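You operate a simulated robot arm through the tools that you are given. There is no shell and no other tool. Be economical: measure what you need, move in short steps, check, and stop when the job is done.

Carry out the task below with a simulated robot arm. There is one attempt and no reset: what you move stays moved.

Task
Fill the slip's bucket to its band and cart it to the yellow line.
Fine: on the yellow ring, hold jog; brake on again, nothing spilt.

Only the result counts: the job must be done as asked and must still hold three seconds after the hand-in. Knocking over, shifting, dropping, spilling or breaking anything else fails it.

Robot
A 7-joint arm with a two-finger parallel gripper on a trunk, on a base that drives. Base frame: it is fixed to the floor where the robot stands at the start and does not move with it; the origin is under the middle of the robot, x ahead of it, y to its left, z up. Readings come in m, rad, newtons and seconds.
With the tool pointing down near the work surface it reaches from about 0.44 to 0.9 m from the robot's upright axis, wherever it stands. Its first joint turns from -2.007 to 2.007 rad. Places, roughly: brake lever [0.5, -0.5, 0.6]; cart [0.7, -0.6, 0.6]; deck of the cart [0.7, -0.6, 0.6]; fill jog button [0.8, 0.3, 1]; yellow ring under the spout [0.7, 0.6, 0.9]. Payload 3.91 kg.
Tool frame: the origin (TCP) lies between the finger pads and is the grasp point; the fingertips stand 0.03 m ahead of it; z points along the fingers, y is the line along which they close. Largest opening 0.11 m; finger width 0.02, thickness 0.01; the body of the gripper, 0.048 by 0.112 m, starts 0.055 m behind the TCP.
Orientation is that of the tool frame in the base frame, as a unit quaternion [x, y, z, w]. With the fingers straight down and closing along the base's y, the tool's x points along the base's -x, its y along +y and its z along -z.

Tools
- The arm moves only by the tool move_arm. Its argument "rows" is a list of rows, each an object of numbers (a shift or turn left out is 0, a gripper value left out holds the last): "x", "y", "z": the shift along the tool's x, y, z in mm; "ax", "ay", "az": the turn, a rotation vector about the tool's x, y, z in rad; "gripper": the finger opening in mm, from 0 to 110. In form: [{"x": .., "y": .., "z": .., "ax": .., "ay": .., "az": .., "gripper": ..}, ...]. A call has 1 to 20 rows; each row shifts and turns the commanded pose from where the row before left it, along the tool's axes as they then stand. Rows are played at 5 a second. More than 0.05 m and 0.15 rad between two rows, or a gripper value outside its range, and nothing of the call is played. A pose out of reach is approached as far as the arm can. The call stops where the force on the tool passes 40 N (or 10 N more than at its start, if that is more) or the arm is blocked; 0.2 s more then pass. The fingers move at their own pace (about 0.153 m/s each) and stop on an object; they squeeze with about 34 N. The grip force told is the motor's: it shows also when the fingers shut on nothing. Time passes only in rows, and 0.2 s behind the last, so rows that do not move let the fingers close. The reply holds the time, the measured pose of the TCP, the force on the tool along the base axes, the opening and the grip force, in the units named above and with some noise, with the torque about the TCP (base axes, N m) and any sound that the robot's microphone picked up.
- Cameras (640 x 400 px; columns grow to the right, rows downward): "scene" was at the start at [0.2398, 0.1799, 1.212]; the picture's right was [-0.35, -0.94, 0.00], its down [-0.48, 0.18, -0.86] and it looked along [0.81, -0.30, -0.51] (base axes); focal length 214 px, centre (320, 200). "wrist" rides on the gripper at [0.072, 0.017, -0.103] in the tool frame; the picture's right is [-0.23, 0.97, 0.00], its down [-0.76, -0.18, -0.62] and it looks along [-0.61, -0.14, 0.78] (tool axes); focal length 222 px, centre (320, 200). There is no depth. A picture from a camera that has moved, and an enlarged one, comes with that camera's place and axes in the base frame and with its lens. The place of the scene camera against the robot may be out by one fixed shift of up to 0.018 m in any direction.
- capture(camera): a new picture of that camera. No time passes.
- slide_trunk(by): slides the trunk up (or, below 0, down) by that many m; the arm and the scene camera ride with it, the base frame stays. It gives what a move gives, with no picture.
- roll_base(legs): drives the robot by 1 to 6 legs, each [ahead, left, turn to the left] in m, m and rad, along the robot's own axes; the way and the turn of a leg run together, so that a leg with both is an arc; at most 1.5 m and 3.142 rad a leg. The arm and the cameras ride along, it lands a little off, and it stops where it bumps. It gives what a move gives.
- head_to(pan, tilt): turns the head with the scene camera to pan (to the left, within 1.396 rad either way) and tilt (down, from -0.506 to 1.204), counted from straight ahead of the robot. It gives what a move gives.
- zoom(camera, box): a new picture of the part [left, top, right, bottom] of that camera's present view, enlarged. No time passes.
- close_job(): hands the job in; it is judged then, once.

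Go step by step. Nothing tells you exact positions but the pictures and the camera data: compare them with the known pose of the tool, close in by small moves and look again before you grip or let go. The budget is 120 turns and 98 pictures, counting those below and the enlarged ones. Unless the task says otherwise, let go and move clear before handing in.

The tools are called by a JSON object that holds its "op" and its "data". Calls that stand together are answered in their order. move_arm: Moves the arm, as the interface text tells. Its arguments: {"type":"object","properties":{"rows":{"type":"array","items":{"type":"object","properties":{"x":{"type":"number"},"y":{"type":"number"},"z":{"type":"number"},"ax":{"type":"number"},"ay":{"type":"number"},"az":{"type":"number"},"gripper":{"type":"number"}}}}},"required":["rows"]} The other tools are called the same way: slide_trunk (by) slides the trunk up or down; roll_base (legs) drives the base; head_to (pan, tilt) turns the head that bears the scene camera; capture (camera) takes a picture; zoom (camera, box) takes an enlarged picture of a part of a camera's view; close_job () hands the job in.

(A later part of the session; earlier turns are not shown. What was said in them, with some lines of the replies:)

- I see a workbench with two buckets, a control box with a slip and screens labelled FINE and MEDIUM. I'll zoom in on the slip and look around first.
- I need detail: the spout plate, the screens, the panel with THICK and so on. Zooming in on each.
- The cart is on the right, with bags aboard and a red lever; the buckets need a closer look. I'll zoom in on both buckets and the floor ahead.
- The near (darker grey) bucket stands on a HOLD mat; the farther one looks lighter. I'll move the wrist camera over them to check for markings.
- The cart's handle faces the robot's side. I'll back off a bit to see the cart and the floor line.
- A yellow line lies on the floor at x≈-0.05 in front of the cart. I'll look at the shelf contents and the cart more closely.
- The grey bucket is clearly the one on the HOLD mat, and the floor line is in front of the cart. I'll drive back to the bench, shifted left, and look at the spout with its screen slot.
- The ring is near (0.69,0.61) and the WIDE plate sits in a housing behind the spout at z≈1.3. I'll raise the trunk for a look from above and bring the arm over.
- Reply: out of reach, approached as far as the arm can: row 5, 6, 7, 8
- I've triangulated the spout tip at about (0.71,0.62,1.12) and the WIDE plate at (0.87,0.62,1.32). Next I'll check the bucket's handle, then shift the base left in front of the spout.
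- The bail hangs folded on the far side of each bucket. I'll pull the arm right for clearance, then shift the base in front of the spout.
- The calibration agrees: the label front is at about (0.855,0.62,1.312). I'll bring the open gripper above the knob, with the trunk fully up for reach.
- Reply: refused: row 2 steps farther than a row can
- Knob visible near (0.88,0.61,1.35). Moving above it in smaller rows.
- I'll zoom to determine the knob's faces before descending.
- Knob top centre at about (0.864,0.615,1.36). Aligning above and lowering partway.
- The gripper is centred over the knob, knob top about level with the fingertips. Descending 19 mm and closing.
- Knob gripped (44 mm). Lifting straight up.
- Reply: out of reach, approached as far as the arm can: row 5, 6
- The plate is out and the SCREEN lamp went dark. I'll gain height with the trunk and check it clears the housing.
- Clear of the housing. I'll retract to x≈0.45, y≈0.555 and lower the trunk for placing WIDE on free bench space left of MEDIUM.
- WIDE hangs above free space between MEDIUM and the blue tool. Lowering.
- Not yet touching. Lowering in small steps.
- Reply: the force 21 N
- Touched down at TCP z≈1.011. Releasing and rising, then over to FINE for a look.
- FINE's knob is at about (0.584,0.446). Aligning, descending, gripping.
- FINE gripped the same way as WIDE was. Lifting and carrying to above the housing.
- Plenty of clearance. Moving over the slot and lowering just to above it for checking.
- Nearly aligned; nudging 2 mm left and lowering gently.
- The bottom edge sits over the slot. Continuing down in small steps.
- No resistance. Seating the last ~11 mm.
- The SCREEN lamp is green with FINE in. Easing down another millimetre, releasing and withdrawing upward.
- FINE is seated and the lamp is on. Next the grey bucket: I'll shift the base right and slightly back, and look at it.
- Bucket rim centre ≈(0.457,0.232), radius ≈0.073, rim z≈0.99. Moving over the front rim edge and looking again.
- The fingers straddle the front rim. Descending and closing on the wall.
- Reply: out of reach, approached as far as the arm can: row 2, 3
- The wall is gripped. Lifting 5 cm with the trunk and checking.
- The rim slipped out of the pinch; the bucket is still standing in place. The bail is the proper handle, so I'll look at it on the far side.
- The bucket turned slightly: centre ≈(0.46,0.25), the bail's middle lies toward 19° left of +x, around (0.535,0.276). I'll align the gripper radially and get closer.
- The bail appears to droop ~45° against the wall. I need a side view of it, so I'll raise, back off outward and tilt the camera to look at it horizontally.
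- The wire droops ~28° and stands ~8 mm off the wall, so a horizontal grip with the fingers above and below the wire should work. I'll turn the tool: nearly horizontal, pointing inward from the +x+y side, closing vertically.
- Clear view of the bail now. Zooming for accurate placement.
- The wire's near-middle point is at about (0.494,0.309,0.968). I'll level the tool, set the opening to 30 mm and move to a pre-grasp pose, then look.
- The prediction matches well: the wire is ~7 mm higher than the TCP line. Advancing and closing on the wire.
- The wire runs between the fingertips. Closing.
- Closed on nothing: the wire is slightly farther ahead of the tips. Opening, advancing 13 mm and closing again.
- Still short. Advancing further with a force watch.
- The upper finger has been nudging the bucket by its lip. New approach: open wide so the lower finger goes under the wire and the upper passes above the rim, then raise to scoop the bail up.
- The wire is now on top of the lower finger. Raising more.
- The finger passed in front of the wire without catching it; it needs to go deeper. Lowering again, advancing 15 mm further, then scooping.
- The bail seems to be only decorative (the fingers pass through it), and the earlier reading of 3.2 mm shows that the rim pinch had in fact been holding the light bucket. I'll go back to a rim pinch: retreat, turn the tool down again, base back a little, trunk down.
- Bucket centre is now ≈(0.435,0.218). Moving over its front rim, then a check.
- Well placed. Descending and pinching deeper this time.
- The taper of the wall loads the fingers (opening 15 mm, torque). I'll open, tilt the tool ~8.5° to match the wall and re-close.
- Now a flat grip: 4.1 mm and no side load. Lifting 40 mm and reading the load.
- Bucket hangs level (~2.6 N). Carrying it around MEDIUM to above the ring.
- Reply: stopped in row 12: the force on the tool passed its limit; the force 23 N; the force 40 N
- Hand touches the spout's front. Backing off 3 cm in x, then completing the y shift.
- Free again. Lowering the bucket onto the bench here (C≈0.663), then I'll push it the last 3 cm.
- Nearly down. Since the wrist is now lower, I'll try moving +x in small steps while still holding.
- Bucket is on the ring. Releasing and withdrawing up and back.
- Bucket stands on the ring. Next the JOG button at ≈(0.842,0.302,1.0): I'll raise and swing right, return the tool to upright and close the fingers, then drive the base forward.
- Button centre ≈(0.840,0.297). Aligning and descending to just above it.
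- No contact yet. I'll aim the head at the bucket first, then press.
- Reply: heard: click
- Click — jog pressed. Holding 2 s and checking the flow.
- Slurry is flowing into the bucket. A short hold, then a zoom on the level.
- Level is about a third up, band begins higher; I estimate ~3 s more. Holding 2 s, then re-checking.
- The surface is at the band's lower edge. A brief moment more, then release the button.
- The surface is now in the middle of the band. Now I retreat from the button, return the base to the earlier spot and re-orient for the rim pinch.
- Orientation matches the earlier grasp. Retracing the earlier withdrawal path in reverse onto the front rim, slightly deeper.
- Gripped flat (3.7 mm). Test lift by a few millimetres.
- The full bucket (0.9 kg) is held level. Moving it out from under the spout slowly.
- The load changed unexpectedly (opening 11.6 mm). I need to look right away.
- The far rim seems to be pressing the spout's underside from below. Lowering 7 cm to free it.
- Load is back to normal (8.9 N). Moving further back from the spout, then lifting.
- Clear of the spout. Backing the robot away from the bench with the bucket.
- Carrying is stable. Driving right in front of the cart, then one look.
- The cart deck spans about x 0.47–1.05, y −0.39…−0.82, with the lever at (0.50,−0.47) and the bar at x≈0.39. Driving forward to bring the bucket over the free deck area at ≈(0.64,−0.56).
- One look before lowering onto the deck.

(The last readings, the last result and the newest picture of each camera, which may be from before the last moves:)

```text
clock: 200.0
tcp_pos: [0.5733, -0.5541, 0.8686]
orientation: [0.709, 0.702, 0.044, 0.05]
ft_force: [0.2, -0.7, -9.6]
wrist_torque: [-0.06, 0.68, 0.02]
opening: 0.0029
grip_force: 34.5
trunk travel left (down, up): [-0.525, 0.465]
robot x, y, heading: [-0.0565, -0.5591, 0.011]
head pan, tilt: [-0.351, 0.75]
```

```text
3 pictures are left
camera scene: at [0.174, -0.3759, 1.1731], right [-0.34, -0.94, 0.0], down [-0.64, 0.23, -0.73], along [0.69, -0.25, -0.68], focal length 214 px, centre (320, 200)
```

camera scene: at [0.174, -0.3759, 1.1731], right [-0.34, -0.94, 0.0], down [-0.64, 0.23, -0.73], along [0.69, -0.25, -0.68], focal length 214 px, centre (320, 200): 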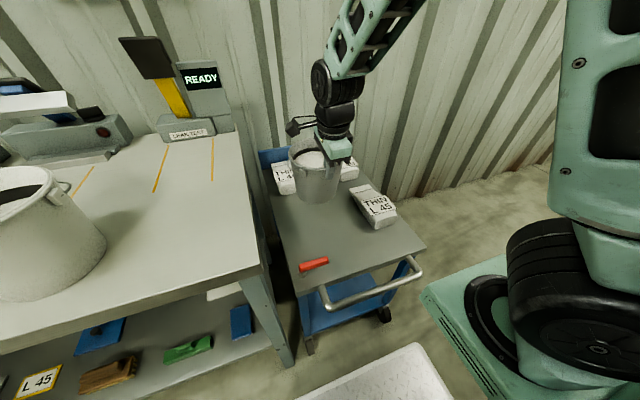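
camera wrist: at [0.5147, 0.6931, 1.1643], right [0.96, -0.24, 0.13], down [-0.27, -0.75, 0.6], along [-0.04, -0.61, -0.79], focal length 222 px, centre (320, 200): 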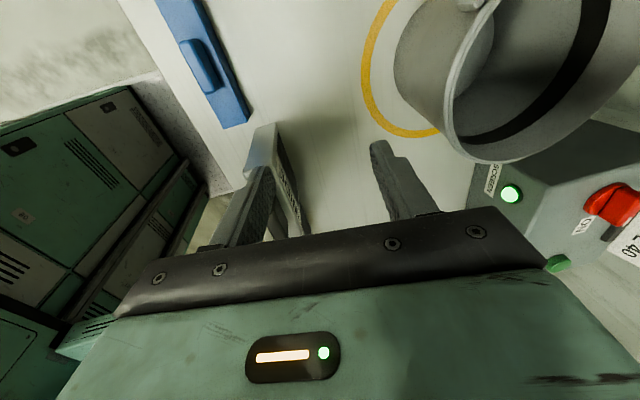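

Free spot confirmed. Lowering toward the deck.

{"op": "slide_trunk", "data": {"by": -0.14}}

{"op": "move_arm", "data": {"rows": [{"y": -0.7, "z": 5}, {"y": -0.7, "z": 5}, {"y": -0.4, "z": 3}, {}]}}

```text
clock: 201.5
tcp_pos: [0.5752, -0.5524, 0.7397]
orientation: [0.708, 0.703, 0.05, 0.052]
ft_force: [-9.6, -0.6, 21.1]
wrist_torque: [-0.4, 1.19, -0.04]
opening: 0.0026
grip_force: 34.0
trunk travel left (down, up): [-0.389, 0.601]
robot x, y, heading: [-0.0622, -0.5607, 0.007]
head pan, tilt: [-0.351, 0.75]
stopped: the force on the tool passed its limit (the readings are from after the stop); the commanded pose is now the measured one
```

```text
clock: 202.5
tcp_pos: [0.5765, -0.5536, 0.7263]
orientation: [0.708, 0.703, 0.051, 0.054]
ft_force: [3.1, -1.0, 24.8]
wrist_torque: [0.01, -0.32, -0.02]
opening: 0.0029
grip_force: 33.8
trunk travel left (down, up): [-0.389, 0.601]
robot x, y, heading: [-0.0583, -0.5584, 0.006]
head pan, tilt: [-0.351, 0.75]
```

Deck contact made (bucket resting). Relieving, opening and withdrawing upward.

{"op": "move_arm", "data": {"rows": [{"z": -4}, {"z": -3}, {}]}}

```text
clock: 203.3
tcp_pos: [0.576, -0.5523, 0.7306]
orientation: [0.708, 0.702, 0.048, 0.052]
ft_force: [1.5, 0.5, -8.6]
wrist_torque: [-0.05, 0.62, 0.02]
opening: 0.0029
grip_force: 34.2
trunk travel left (down, up): [-0.389, 0.601]
robot x, y, heading: [-0.0575, -0.5598, 0.004]
head pan, tilt: [-0.351, 0.75]
```

{"op": "move_arm", "data": {"rows": [{"z": 2}, {"z": 1}, {}]}}

```text
clock: 204.1
tcp_pos: [0.5755, -0.5524, 0.728]
orientation: [0.708, 0.703, 0.049, 0.052]
ft_force: [-0.6, -0.5, -7.5]
wrist_torque: [-0.06, 0.63, -0.04]
opening: 0.0029
grip_force: 33.8
trunk travel left (down, up): [-0.389, 0.601]
robot x, y, heading: [-0.0575, -0.5611, 0.006]
head pan, tilt: [-0.351, 0.75]
```

{"op": "move_arm", "data": {"rows": [{"z": 1.2}, {"z": 1}, {}]}}

```text
clock: 204.9
tcp_pos: [0.576, -0.553, 0.7258]
orientation: [0.708, 0.703, 0.05, 0.052]
ft_force: [0.1, 0.7, -8.9]
wrist_torque: [-0.02, 0.62, 0.01]
opening: 0.003
grip_force: 33.9
trunk travel left (down, up): [-0.389, 0.601]
robot x, y, heading: [-0.0596, -0.5606, 0.008]
head pan, tilt: [-0.351, 0.75]
```

{"op": "move_arm", "data": {"rows": [{"z": 1.5}, {"z": 1}, {}]}}

{"op": "move_arm", "data": {"rows": [{"z": 1}, {}]}}

```text
clock: 205.7
tcp_pos: [0.5755, -0.5515, 0.7262]
orientation: [0.708, 0.703, 0.052, 0.053]
ft_force: [-7.7, 1.1, 22.8]
wrist_torque: [0.03, 0.75, 0.03]
opening: 0.0027
grip_force: 34.0
trunk travel left (down, up): [-0.389, 0.601]
robot x, y, heading: [-0.0588, -0.5596, 0.011]
head pan, tilt: [-0.351, 0.75]
```

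```text
clock: 206.3
tcp_pos: [0.5753, -0.5522, 0.7255]
orientation: [0.708, 0.702, 0.051, 0.054]
ft_force: [0.3, 4.8, 23.4]
wrist_torque: [0.2, 0.04, 0.05]
opening: 0.0031
grip_force: 34.1
trunk travel left (down, up): [-0.389, 0.601]
robot x, y, heading: [-0.0589, -0.5634, 0.008]
head pan, tilt: [-0.351, 0.75]
```

Resting firmly on the deck. Opening and withdrawing along the wall.

{"op": "move_arm", "data": {"rows": [{"z": -1.2}, {"gripper": 40}, {}, {"z": -25}, {"z": -30}, {"z": -35}, {"z": -30}, {"y": -45}, {"y": -45}, {"y": -45}, {}]}}

```text
clock: 208.7
tcp_pos: [0.4258, -0.5526, 0.8234]
orientation: [0.708, 0.702, 0.05, 0.052]
ft_force: [-1.0, -0.5, -0.5]
wrist_torque: [-0.01, 0.01, 0.01]
opening: 0.04
grip_force: 0.1
trunk travel left (down, up): [-0.389, 0.601]
robot x, y, heading: [-0.0607, -0.5614, 0.005]
head pan, tilt: [-0.351, 0.75]
```

Now a close look at the brake lever and the bar.

{"op": "zoom", "data": {"camera": "scene", "box": [285, 225, 435, 320]}}

```text
4.21 times, centred on (360, 272) of scene
camera zoom: at [0.1736, -0.3759, 1.0378], right [-0.34, -0.94, 0.0], down [-0.64, 0.23, -0.73], along [0.69, -0.25, -0.68], focal length 903 px, centre (152, -105)
```

zoom: 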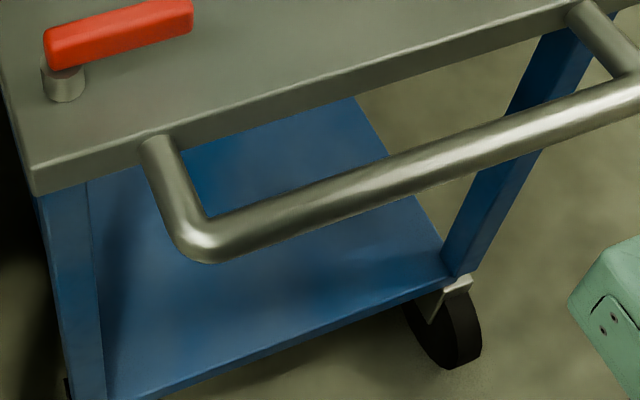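

The brake is a red lever on a vertical post at (0.45,−0.43), pointing −y. I'll close the fingers, go to its robot side near the tip and push it in +x, watching forces.

{"op": "move_arm", "data": {"rows": [{"gripper": 0, "ax": 0.1}, {"ax": 0.045}, {"x": 32, "y": -5}, {"x": 30, "y": -6}, {"z": 40}, {"z": 40}, {"z": 35}, {}]}}

```text
clock: 210.5
tcp_pos: [0.4132, -0.4883, 0.7078]
orientation: [0.71, 0.704, -0.002, 0.001]
ft_force: [0.4, 0.7, 0.1]
wrist_torque: [0.03, 0.0, 0.02]
opening: 0.0
grip_force: 34.0
trunk travel left (down, up): [-0.389, 0.601]
robot x, y, heading: [-0.0568, -0.5547, 0.009]
head pan, tilt: [-0.351, 0.75]
```

{"op": "move_arm", "data": {"rows": [{"z": 15}, {"z": 12}, {}, {"y": 10}, {"y": 8}, {"y": 8}, {}]}}

```text
clock: 212.1
tcp_pos: [0.4401, -0.4907, 0.6818]
orientation: [0.71, 0.704, -0.003, 0.001]
ft_force: [-2.2, -0.2, -0.1]
wrist_torque: [-0.04, 0.04, -0.03]
opening: 0.0
grip_force: 34.3
trunk travel left (down, up): [-0.389, 0.601]
robot x, y, heading: [-0.0575, -0.5559, 0.008]
head pan, tilt: [-0.351, 0.75]
```

Light contact (−2 N). Continuing the push in +x.

{"op": "move_arm", "data": {"rows": [{"y": 8}, {"y": 8}, {"y": 8}, {}]}}

```text
clock: 213.1
tcp_pos: [0.4641, -0.4904, 0.6816]
orientation: [0.71, 0.705, -0.001, 0.001]
ft_force: [-0.4, -0.3, -0.2]
wrist_torque: [-0.03, -0.02, -0.02]
opening: 0.0
grip_force: 34.3
trunk travel left (down, up): [-0.389, 0.601]
robot x, y, heading: [-0.0515, -0.5607, 0.008]
head pan, tilt: [-0.351, 0.75]
```

{"op": "move_arm", "data": {"rows": [{"y": 10, "x": 4}, {"y": 10, "x": 6}, {"y": 10, "x": 8}, {"y": 8, "x": 10}, {}]}}

```text
clock: 214.3
tcp_pos: [0.5013, -0.4626, 0.6804]
orientation: [0.711, 0.703, -0.001, 0.001]
ft_force: [-0.9, 0.3, -1.2]
wrist_torque: [0.02, -0.02, 0.02]
opening: 0.0
grip_force: 33.3
trunk travel left (down, up): [-0.389, 0.601]
robot x, y, heading: [-0.0579, -0.5582, 0.005]
head pan, tilt: [-0.351, 0.75]
```

{"op": "move_arm", "data": {"rows": [{"y": 6, "x": 10}, {"y": 4, "x": 10}, {"y": 2, "x": 10}, {"y": 0, "x": 8}, {}]}}

```text
clock: 215.0
tcp_pos: [0.5122, -0.4545, 0.6794]
orientation: [0.713, 0.701, -0.011, 0.004]
ft_force: [1.3, -5.9, 1.8]
wrist_torque: [-0.05, -0.02, 0.0]
opening: 0.0
grip_force: 33.4
trunk travel left (down, up): [-0.389, 0.601]
robot x, y, heading: [-0.0585, -0.5601, 0.005]
head pan, tilt: [-0.351, 0.75]
stopped in row 3: the force on the tool passed its limit (the readings are from after the stop); the commanded pose is now the measured one
```

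The lever swung 90° to an end stop (pointing +x) — brake off. Backing away from it, then going to the cart's bar.

{"op": "move_arm", "data": {"rows": [{"x": -12}, {"z": -40}, {"z": -45}, {"z": -45}, {"x": -40, "gripper": 60}, {"x": -45}, {"x": -45}, {}]}}

{"op": "roll_base", "data": {"legs": [[-0.15, 0, -0.005]]}}

```text
clock: 216.8
tcp_pos: [0.5114, -0.5914, 0.8146]
orientation: [0.713, 0.701, -0.01, 0.003]
ft_force: [0.1, 0.8, -0.1]
wrist_torque: [0.0, 0.01, 0.01]
opening: 0.06
grip_force: 0.0
trunk travel left (down, up): [-0.389, 0.601]
robot x, y, heading: [-0.0586, -0.56, 0.0]
head pan, tilt: [-0.351, 0.75]
```

```text
clock: 218.2
tcp_pos: [0.362, -0.5946, 0.8133]
orientation: [0.714, 0.7, -0.01, 0.003]
ft_force: [-0.5, 0.2, -0.3]
wrist_torque: [-0.02, -0.02, -0.02]
opening: 0.0596
grip_force: 0.0
trunk travel left (down, up): [-0.389, 0.601]
robot x, y, heading: [-0.2091, -0.5593, 0.0]
head pan, tilt: [-0.351, 0.75]
```

TCP is above the bar. Lowering around it and closing.

{"op": "slide_trunk", "data": {"by": -0.17}}

{"op": "move_arm", "data": {"rows": [{"z": 10}, {"z": 10}, {"z": 8}, {}, {"gripper": 0}, {}, {}, {}]}}

```text
clock: 220.1
tcp_pos: [0.361, -0.5937, 0.6442]
orientation: [0.714, 0.7, -0.01, 0.003]
ft_force: [0.6, -0.2, -0.4]
wrist_torque: [0.0, 0.01, -0.01]
opening: 0.0599
grip_force: 0.0
trunk travel left (down, up): [-0.219, 0.771]
robot x, y, heading: [-0.2053, -0.5611, 0.007]
head pan, tilt: [-0.351, 0.75]
```

```text
clock: 221.2
tcp_pos: [0.35, -0.5948, 0.6147]
orientation: [0.712, 0.702, -0.023, -0.007]
ft_force: [-40.3, -1.6, 19.0]
wrist_torque: [0.14, 0.55, 0.7]
opening: 0.0215
grip_force: 34.0
trunk travel left (down, up): [-0.219, 0.771]
robot x, y, heading: [-0.2117, -0.5643, 0.007]
head pan, tilt: [-0.351, 0.75]
stopped in row 5: the force on the tool passed its limit (the readings are from after the stop); the commanded pose is now the measured one
```

Bar gripped (21.5 mm). Checking the residual force.

{"op": "move_arm", "data": {"rows": [{"gripper": 0}, {}]}}

```text
clock: 221.8
tcp_pos: [0.3508, -0.5945, 0.6144]
orientation: [0.711, 0.702, -0.024, -0.007]
ft_force: [-11.1, -2.6, 19.6]
wrist_torque: [0.36, 0.26, 0.87]
opening: 0.0218
grip_force: 44.8
trunk travel left (down, up): [-0.219, 0.771]
robot x, y, heading: [-0.2068, -0.5605, 0.003]
head pan, tilt: [-0.351, 0.75]
stopped in row 2: the force on the tool passed its limit (the readings are from after the stop); the commanded pose is now the measured one
```

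Pulling gently 5 cm as a test.

{"op": "roll_base", "data": {"legs": [[-0.05, 0, 0]]}}

```text
clock: 222.7
tcp_pos: [0.3018, -0.5946, 0.6139]
orientation: [0.713, 0.701, -0.023, -0.007]
ft_force: [-3.3, 5.5, 20.5]
wrist_torque: [-0.27, -0.03, 1.03]
opening: 0.0219
grip_force: 45.5
trunk travel left (down, up): [-0.219, 0.771]
robot x, y, heading: [-0.2602, -0.5603, -0.0]
head pan, tilt: [-0.351, 0.75]
```

The cart follows. Pulling on in two gentle legs.

{"op": "roll_base", "data": {"legs": [[-0.2, 0, 0]]}}

{"op": "roll_base", "data": {"legs": [[-0.15, 0, 0]]}}

{"op": "head_to", "data": {"pan": -0.3, "tilt": 0.95}}

{"op": "capture", "data": {"camera": "scene"}}

```text
clock: 224.3
tcp_pos: [0.0966, -0.593, 0.6131]
orientation: [0.712, 0.702, -0.025, -0.007]
ft_force: [-5.9, -25.3, 9.0]
wrist_torque: [-0.61, 0.07, 0.88]
opening: 0.0217
grip_force: 44.8
trunk travel left (down, up): [-0.219, 0.771]
robot x, y, heading: [-0.4594, -0.557, 0.007]
head pan, tilt: [-0.351, 0.75]
```

```text
clock: 225.7
tcp_pos: [-0.0519, -0.5929, 0.6137]
orientation: [0.711, 0.702, -0.026, -0.007]
ft_force: [-5.7, 9.9, 7.7]
wrist_torque: [-0.01, 0.19, 0.87]
opening: 0.0215
grip_force: 45.4
trunk travel left (down, up): [-0.219, 0.771]
robot x, y, heading: [-0.6097, -0.5658, 0.005]
head pan, tilt: [-0.351, 0.75]
```

```text
clock: 226.4
tcp_pos: [-0.0514, -0.5929, 0.6129]
orientation: [0.71, 0.703, -0.025, -0.007]
ft_force: [-2.8, 0.0, 6.5]
wrist_torque: [-0.17, 0.0, 0.91]
opening: 0.0218
grip_force: 44.3
trunk travel left (down, up): [-0.219, 0.771]
robot x, y, heading: [-0.6126, -0.5606, 0.001]
head pan, tilt: [-0.3, 0.949]
```

```text
1 pictures are left
camera scene: at [-0.3861, -0.3718, 0.8523], right [-0.29, -0.96, 0.0], down [-0.78, 0.24, -0.58], along [0.56, -0.17, -0.81], focal length 214 px, centre (320, 200)
```

scene: 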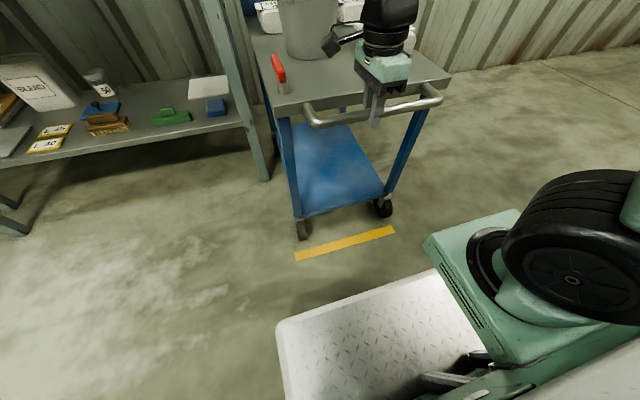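

The wheels stand ~8 cm short of the line. Pulling the last 8 cm so the front sits on the line.

{"op": "roll_base", "data": {"legs": [[-0.078, 0, 0]]}}

```text
clock: 227.4
tcp_pos: [-0.0996, -0.5934, 0.6146]
orientation: [0.711, 0.703, -0.018, -0.002]
ft_force: [0.7, -2.0, 0.4]
wrist_torque: [0.61, 0.03, 0.59]
opening: 0.0217
grip_force: 45.3
trunk travel left (down, up): [-0.219, 0.771]
robot x, y, heading: [-0.6615, -0.5649, 0.006]
head pan, tilt: [-0.3, 0.949]
stopped in leg 1: the force on the tool passed its limit (the readings are from after the stop); the commanded pose is now the measured one
```

{"op": "roll_base", "data": {"legs": [[-0.03, 0, 0]]}}

```text
clock: 228.2
tcp_pos: [-0.1009, -0.5934, 0.6156]
orientation: [0.71, 0.704, -0.01, 0.004]
ft_force: [3.9, -1.0, -9.1]
wrist_torque: [0.88, -0.05, 0.56]
opening: 0.0219
grip_force: 45.4
trunk travel left (down, up): [-0.219, 0.771]
robot x, y, heading: [-0.6674, -0.5632, 0.008]
head pan, tilt: [-0.3, 0.949]
stopped in leg 1: the force on the tool passed its limit (the readings are from after the stop); the commanded pose is now the measured one
```

Stopped by a force spike. Trying the last 3 cm gently with the arm.

{"op": "move_arm", "data": {"rows": [{"y": -4}, {"y": -6}, {"y": -6}, {"y": -6}, {"y": -4}, {}]}}

```text
clock: 228.6
tcp_pos: [-0.101, -0.594, 0.6153]
orientation: [0.71, 0.704, -0.007, 0.008]
ft_force: [9.4, 0.1, -17.6]
wrist_torque: [0.8, -0.14, 0.53]
opening: 0.0218
grip_force: 45.2
trunk travel left (down, up): [-0.219, 0.771]
robot x, y, heading: [-0.6723, -0.5654, -0.001]
head pan, tilt: [-0.3, 0.949]
stopped in row 2: the force on the tool passed its limit (the readings are from after the stop); the commanded pose is now the measured one
```

The cart has hit its end of travel, 45 cm from the start; with the bar right above the line being at 40 cm (line x≈−0.05, bar start 0.35). I'll push it back ~4 cm so its front bar sits at the line.

{"op": "move_arm", "data": {"rows": [{"y": 5}, {"y": 8}, {"y": 8}, {"y": 8}, {"y": 8}, {"y": 5}, {}]}}

```text
clock: 230.2
tcp_pos: [-0.0577, -0.5935, 0.6151]
orientation: [0.711, 0.703, -0.006, 0.009]
ft_force: [-1.4, -0.1, -25.0]
wrist_torque: [0.5, 0.04, 0.61]
opening: 0.0216
grip_force: 44.8
trunk travel left (down, up): [-0.219, 0.771]
robot x, y, heading: [-0.6731, -0.5631, 0.008]
head pan, tilt: [-0.3, 0.949]
```

At D≈41 cm. Releasing the bar and rising.

{"op": "move_arm", "data": {"rows": [{"gripper": 60}, {}, {"z": -30}, {"z": -35}, {"z": -40}, {}]}}

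{"op": "slide_trunk", "data": {"by": 0.12}}

```text
clock: 231.6
tcp_pos: [-0.0605, -0.5898, 0.723]
orientation: [0.71, 0.705, -0.007, 0.008]
ft_force: [-0.6, 0.0, 0.2]
wrist_torque: [0.01, 0.02, 0.01]
opening: 0.0598
grip_force: 0.2
trunk travel left (down, up): [-0.219, 0.771]
robot x, y, heading: [-0.669, -0.5635, 0.004]
head pan, tilt: [-0.3, 0.949]
```

```text
clock: 233.1
tcp_pos: [-0.0607, -0.5897, 0.8432]
orientation: [0.71, 0.704, -0.007, 0.008]
ft_force: [0.2, 0.9, -0.7]
wrist_torque: [0.01, -0.03, 0.02]
opening: 0.06
grip_force: 0.0
trunk travel left (down, up): [-0.339, 0.651]
robot x, y, heading: [-0.6702, -0.5617, 0.003]
head pan, tilt: [-0.3, 0.949]
```

{"op": "move_arm", "data": {"rows": [{"x": 40, "y": 25, "gripper": 0}, {"x": 40, "y": 30}, {"x": 40, "y": 30}, {"x": 40, "y": 30}, {"x": 44, "y": 22}, {"y": 20}, {"z": 40}, {"z": 40}, {"z": 40}, {"z": 38}, {}]}}

```text
clock: 235.5
tcp_pos: [0.0992, -0.3891, 0.6784]
orientation: [0.711, 0.703, -0.007, 0.008]
ft_force: [0.6, -0.4, 1.1]
wrist_torque: [0.01, -0.02, 0.0]
opening: 0.0
grip_force: 34.2
trunk travel left (down, up): [-0.339, 0.651]
robot x, y, heading: [-0.6715, -0.5623, 0.006]
head pan, tilt: [-0.3, 0.949]
```

Beside the lever. Pushing it in −y and then around toward −x.

{"op": "move_arm", "data": {"rows": [{"x": -8}, {"x": -8}, {"x": -8}, {"x": -8}, {"x": -8, "y": -2}, {"x": -8, "y": -4}, {"x": -8, "y": -6}, {}]}}

```text
clock: 237.3
tcp_pos: [0.0876, -0.4469, 0.6818]
orientation: [0.711, 0.704, -0.007, 0.007]
ft_force: [-0.2, 1.3, -0.9]
wrist_torque: [-0.04, -0.03, -0.01]
opening: 0.0002
grip_force: 34.0
trunk travel left (down, up): [-0.339, 0.651]
robot x, y, heading: [-0.669, -0.559, 0.003]
head pan, tilt: [-0.3, 0.949]
```

{"op": "move_arm", "data": {"rows": [{"x": -8, "y": -3}, {"x": -8, "y": -4}, {"x": -8, "y": -5}, {"x": -6, "y": -6}, {"x": -2, "y": -6}, {"y": -5}, {"y": -4}, {}]}}

```text
clock: 238.8
tcp_pos: [0.0628, -0.4781, 0.6836]
orientation: [0.712, 0.702, 0.001, 0.013]
ft_force: [13.0, 2.2, -10.4]
wrist_torque: [0.16, -0.33, 0.06]
opening: 0.0
grip_force: 34.2
trunk travel left (down, up): [-0.339, 0.651]
robot x, y, heading: [-0.6697, -0.5614, 0.003]
head pan, tilt: [-0.3, 0.949]
stopped in row 7: the force on the tool passed its limit (the readings are from after the stop); the commanded pose is now the measured one
```

End stop felt; the cart resisted 40 N without rolling, so the brake holds. Backing off, rising clear, and a final look.

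{"op": "move_arm", "data": {"rows": [{"y": 8}, {"z": -30}, {"z": -40}, {"z": -45}, {"z": -45}, {"y": -45}, {"y": -45}, {"y": -45}, {"y": -45}, {}]}}

{"op": "head_to", "data": {"pan": -0.3, "tilt": 0.85}}

{"op": "capture", "data": {"camera": "scene"}}

```text
clock: 241.0
tcp_pos: [-0.1132, -0.4742, 0.8398]
orientation: [0.711, 0.703, 0.0, 0.012]
ft_force: [0.2, -0.5, 0.5]
wrist_torque: [0.02, 0.02, 0.0]
opening: 0.0
grip_force: 34.4
trunk travel left (down, up): [-0.339, 0.651]
robot x, y, heading: [-0.6709, -0.5631, 0.005]
head pan, tilt: [-0.3, 0.949]
```

```text
clock: 241.7
tcp_pos: [-0.1137, -0.474, 0.8396]
orientation: [0.711, 0.703, 0.0, 0.013]
ft_force: [0.7, -0.3, 0.2]
wrist_torque: [-0.01, 0.0, 0.0]
opening: 0.0
grip_force: 34.1
trunk travel left (down, up): [-0.339, 0.651]
robot x, y, heading: [-0.6685, -0.5601, 0.0]
head pan, tilt: [-0.3, 0.85]
```

```text
0 pictures are left
camera scene: at [-0.4405, -0.3734, 0.9797], right [-0.29, -0.96, 0.0], down [-0.72, 0.22, -0.66], along [0.63, -0.19, -0.75], focal length 214 px, centre (320, 200)
```

scene: 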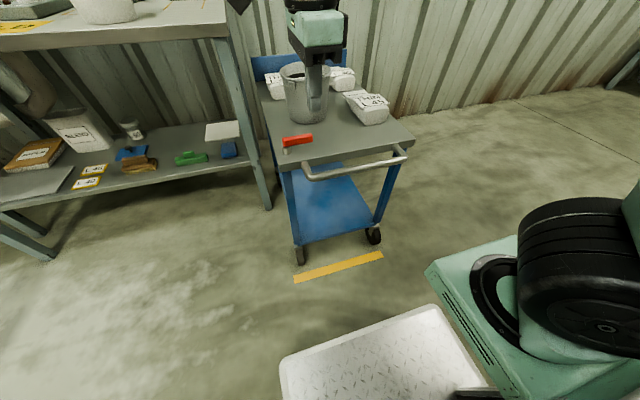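

The picture shows the lever back across in its brake-on position, the filled bucket upright on the deck and the bar end over the yellow line. The arm is clear, so I'm handing in.

{"op": "close_job", "data": {}}

```text
The job is handed in.
```

I filled the grey bucket to its band through the FINE screen on the yellow ring. It now stands on the cart, which I pulled to the yellow line and braked again, with no spill that I could see.

- **Cart position:** the cart's bar is over the line, and its front wheels stop about 5 cm short of it. I took the bar as the cart's front. The cart's travel ended only about 4 cm further on.
- **Brake:** I took it as on because the lever reached its stop and the cart held against about 40 N.
- **WIDE screen:** I took it out of the spout and left it on the bench next to MEDIUM.
- **Bucket handling:** the empty bucket dropped about 5 cm back onto the bench when I misread the grip, and the full one briefly pressed up against the spout. It stayed upright both times.
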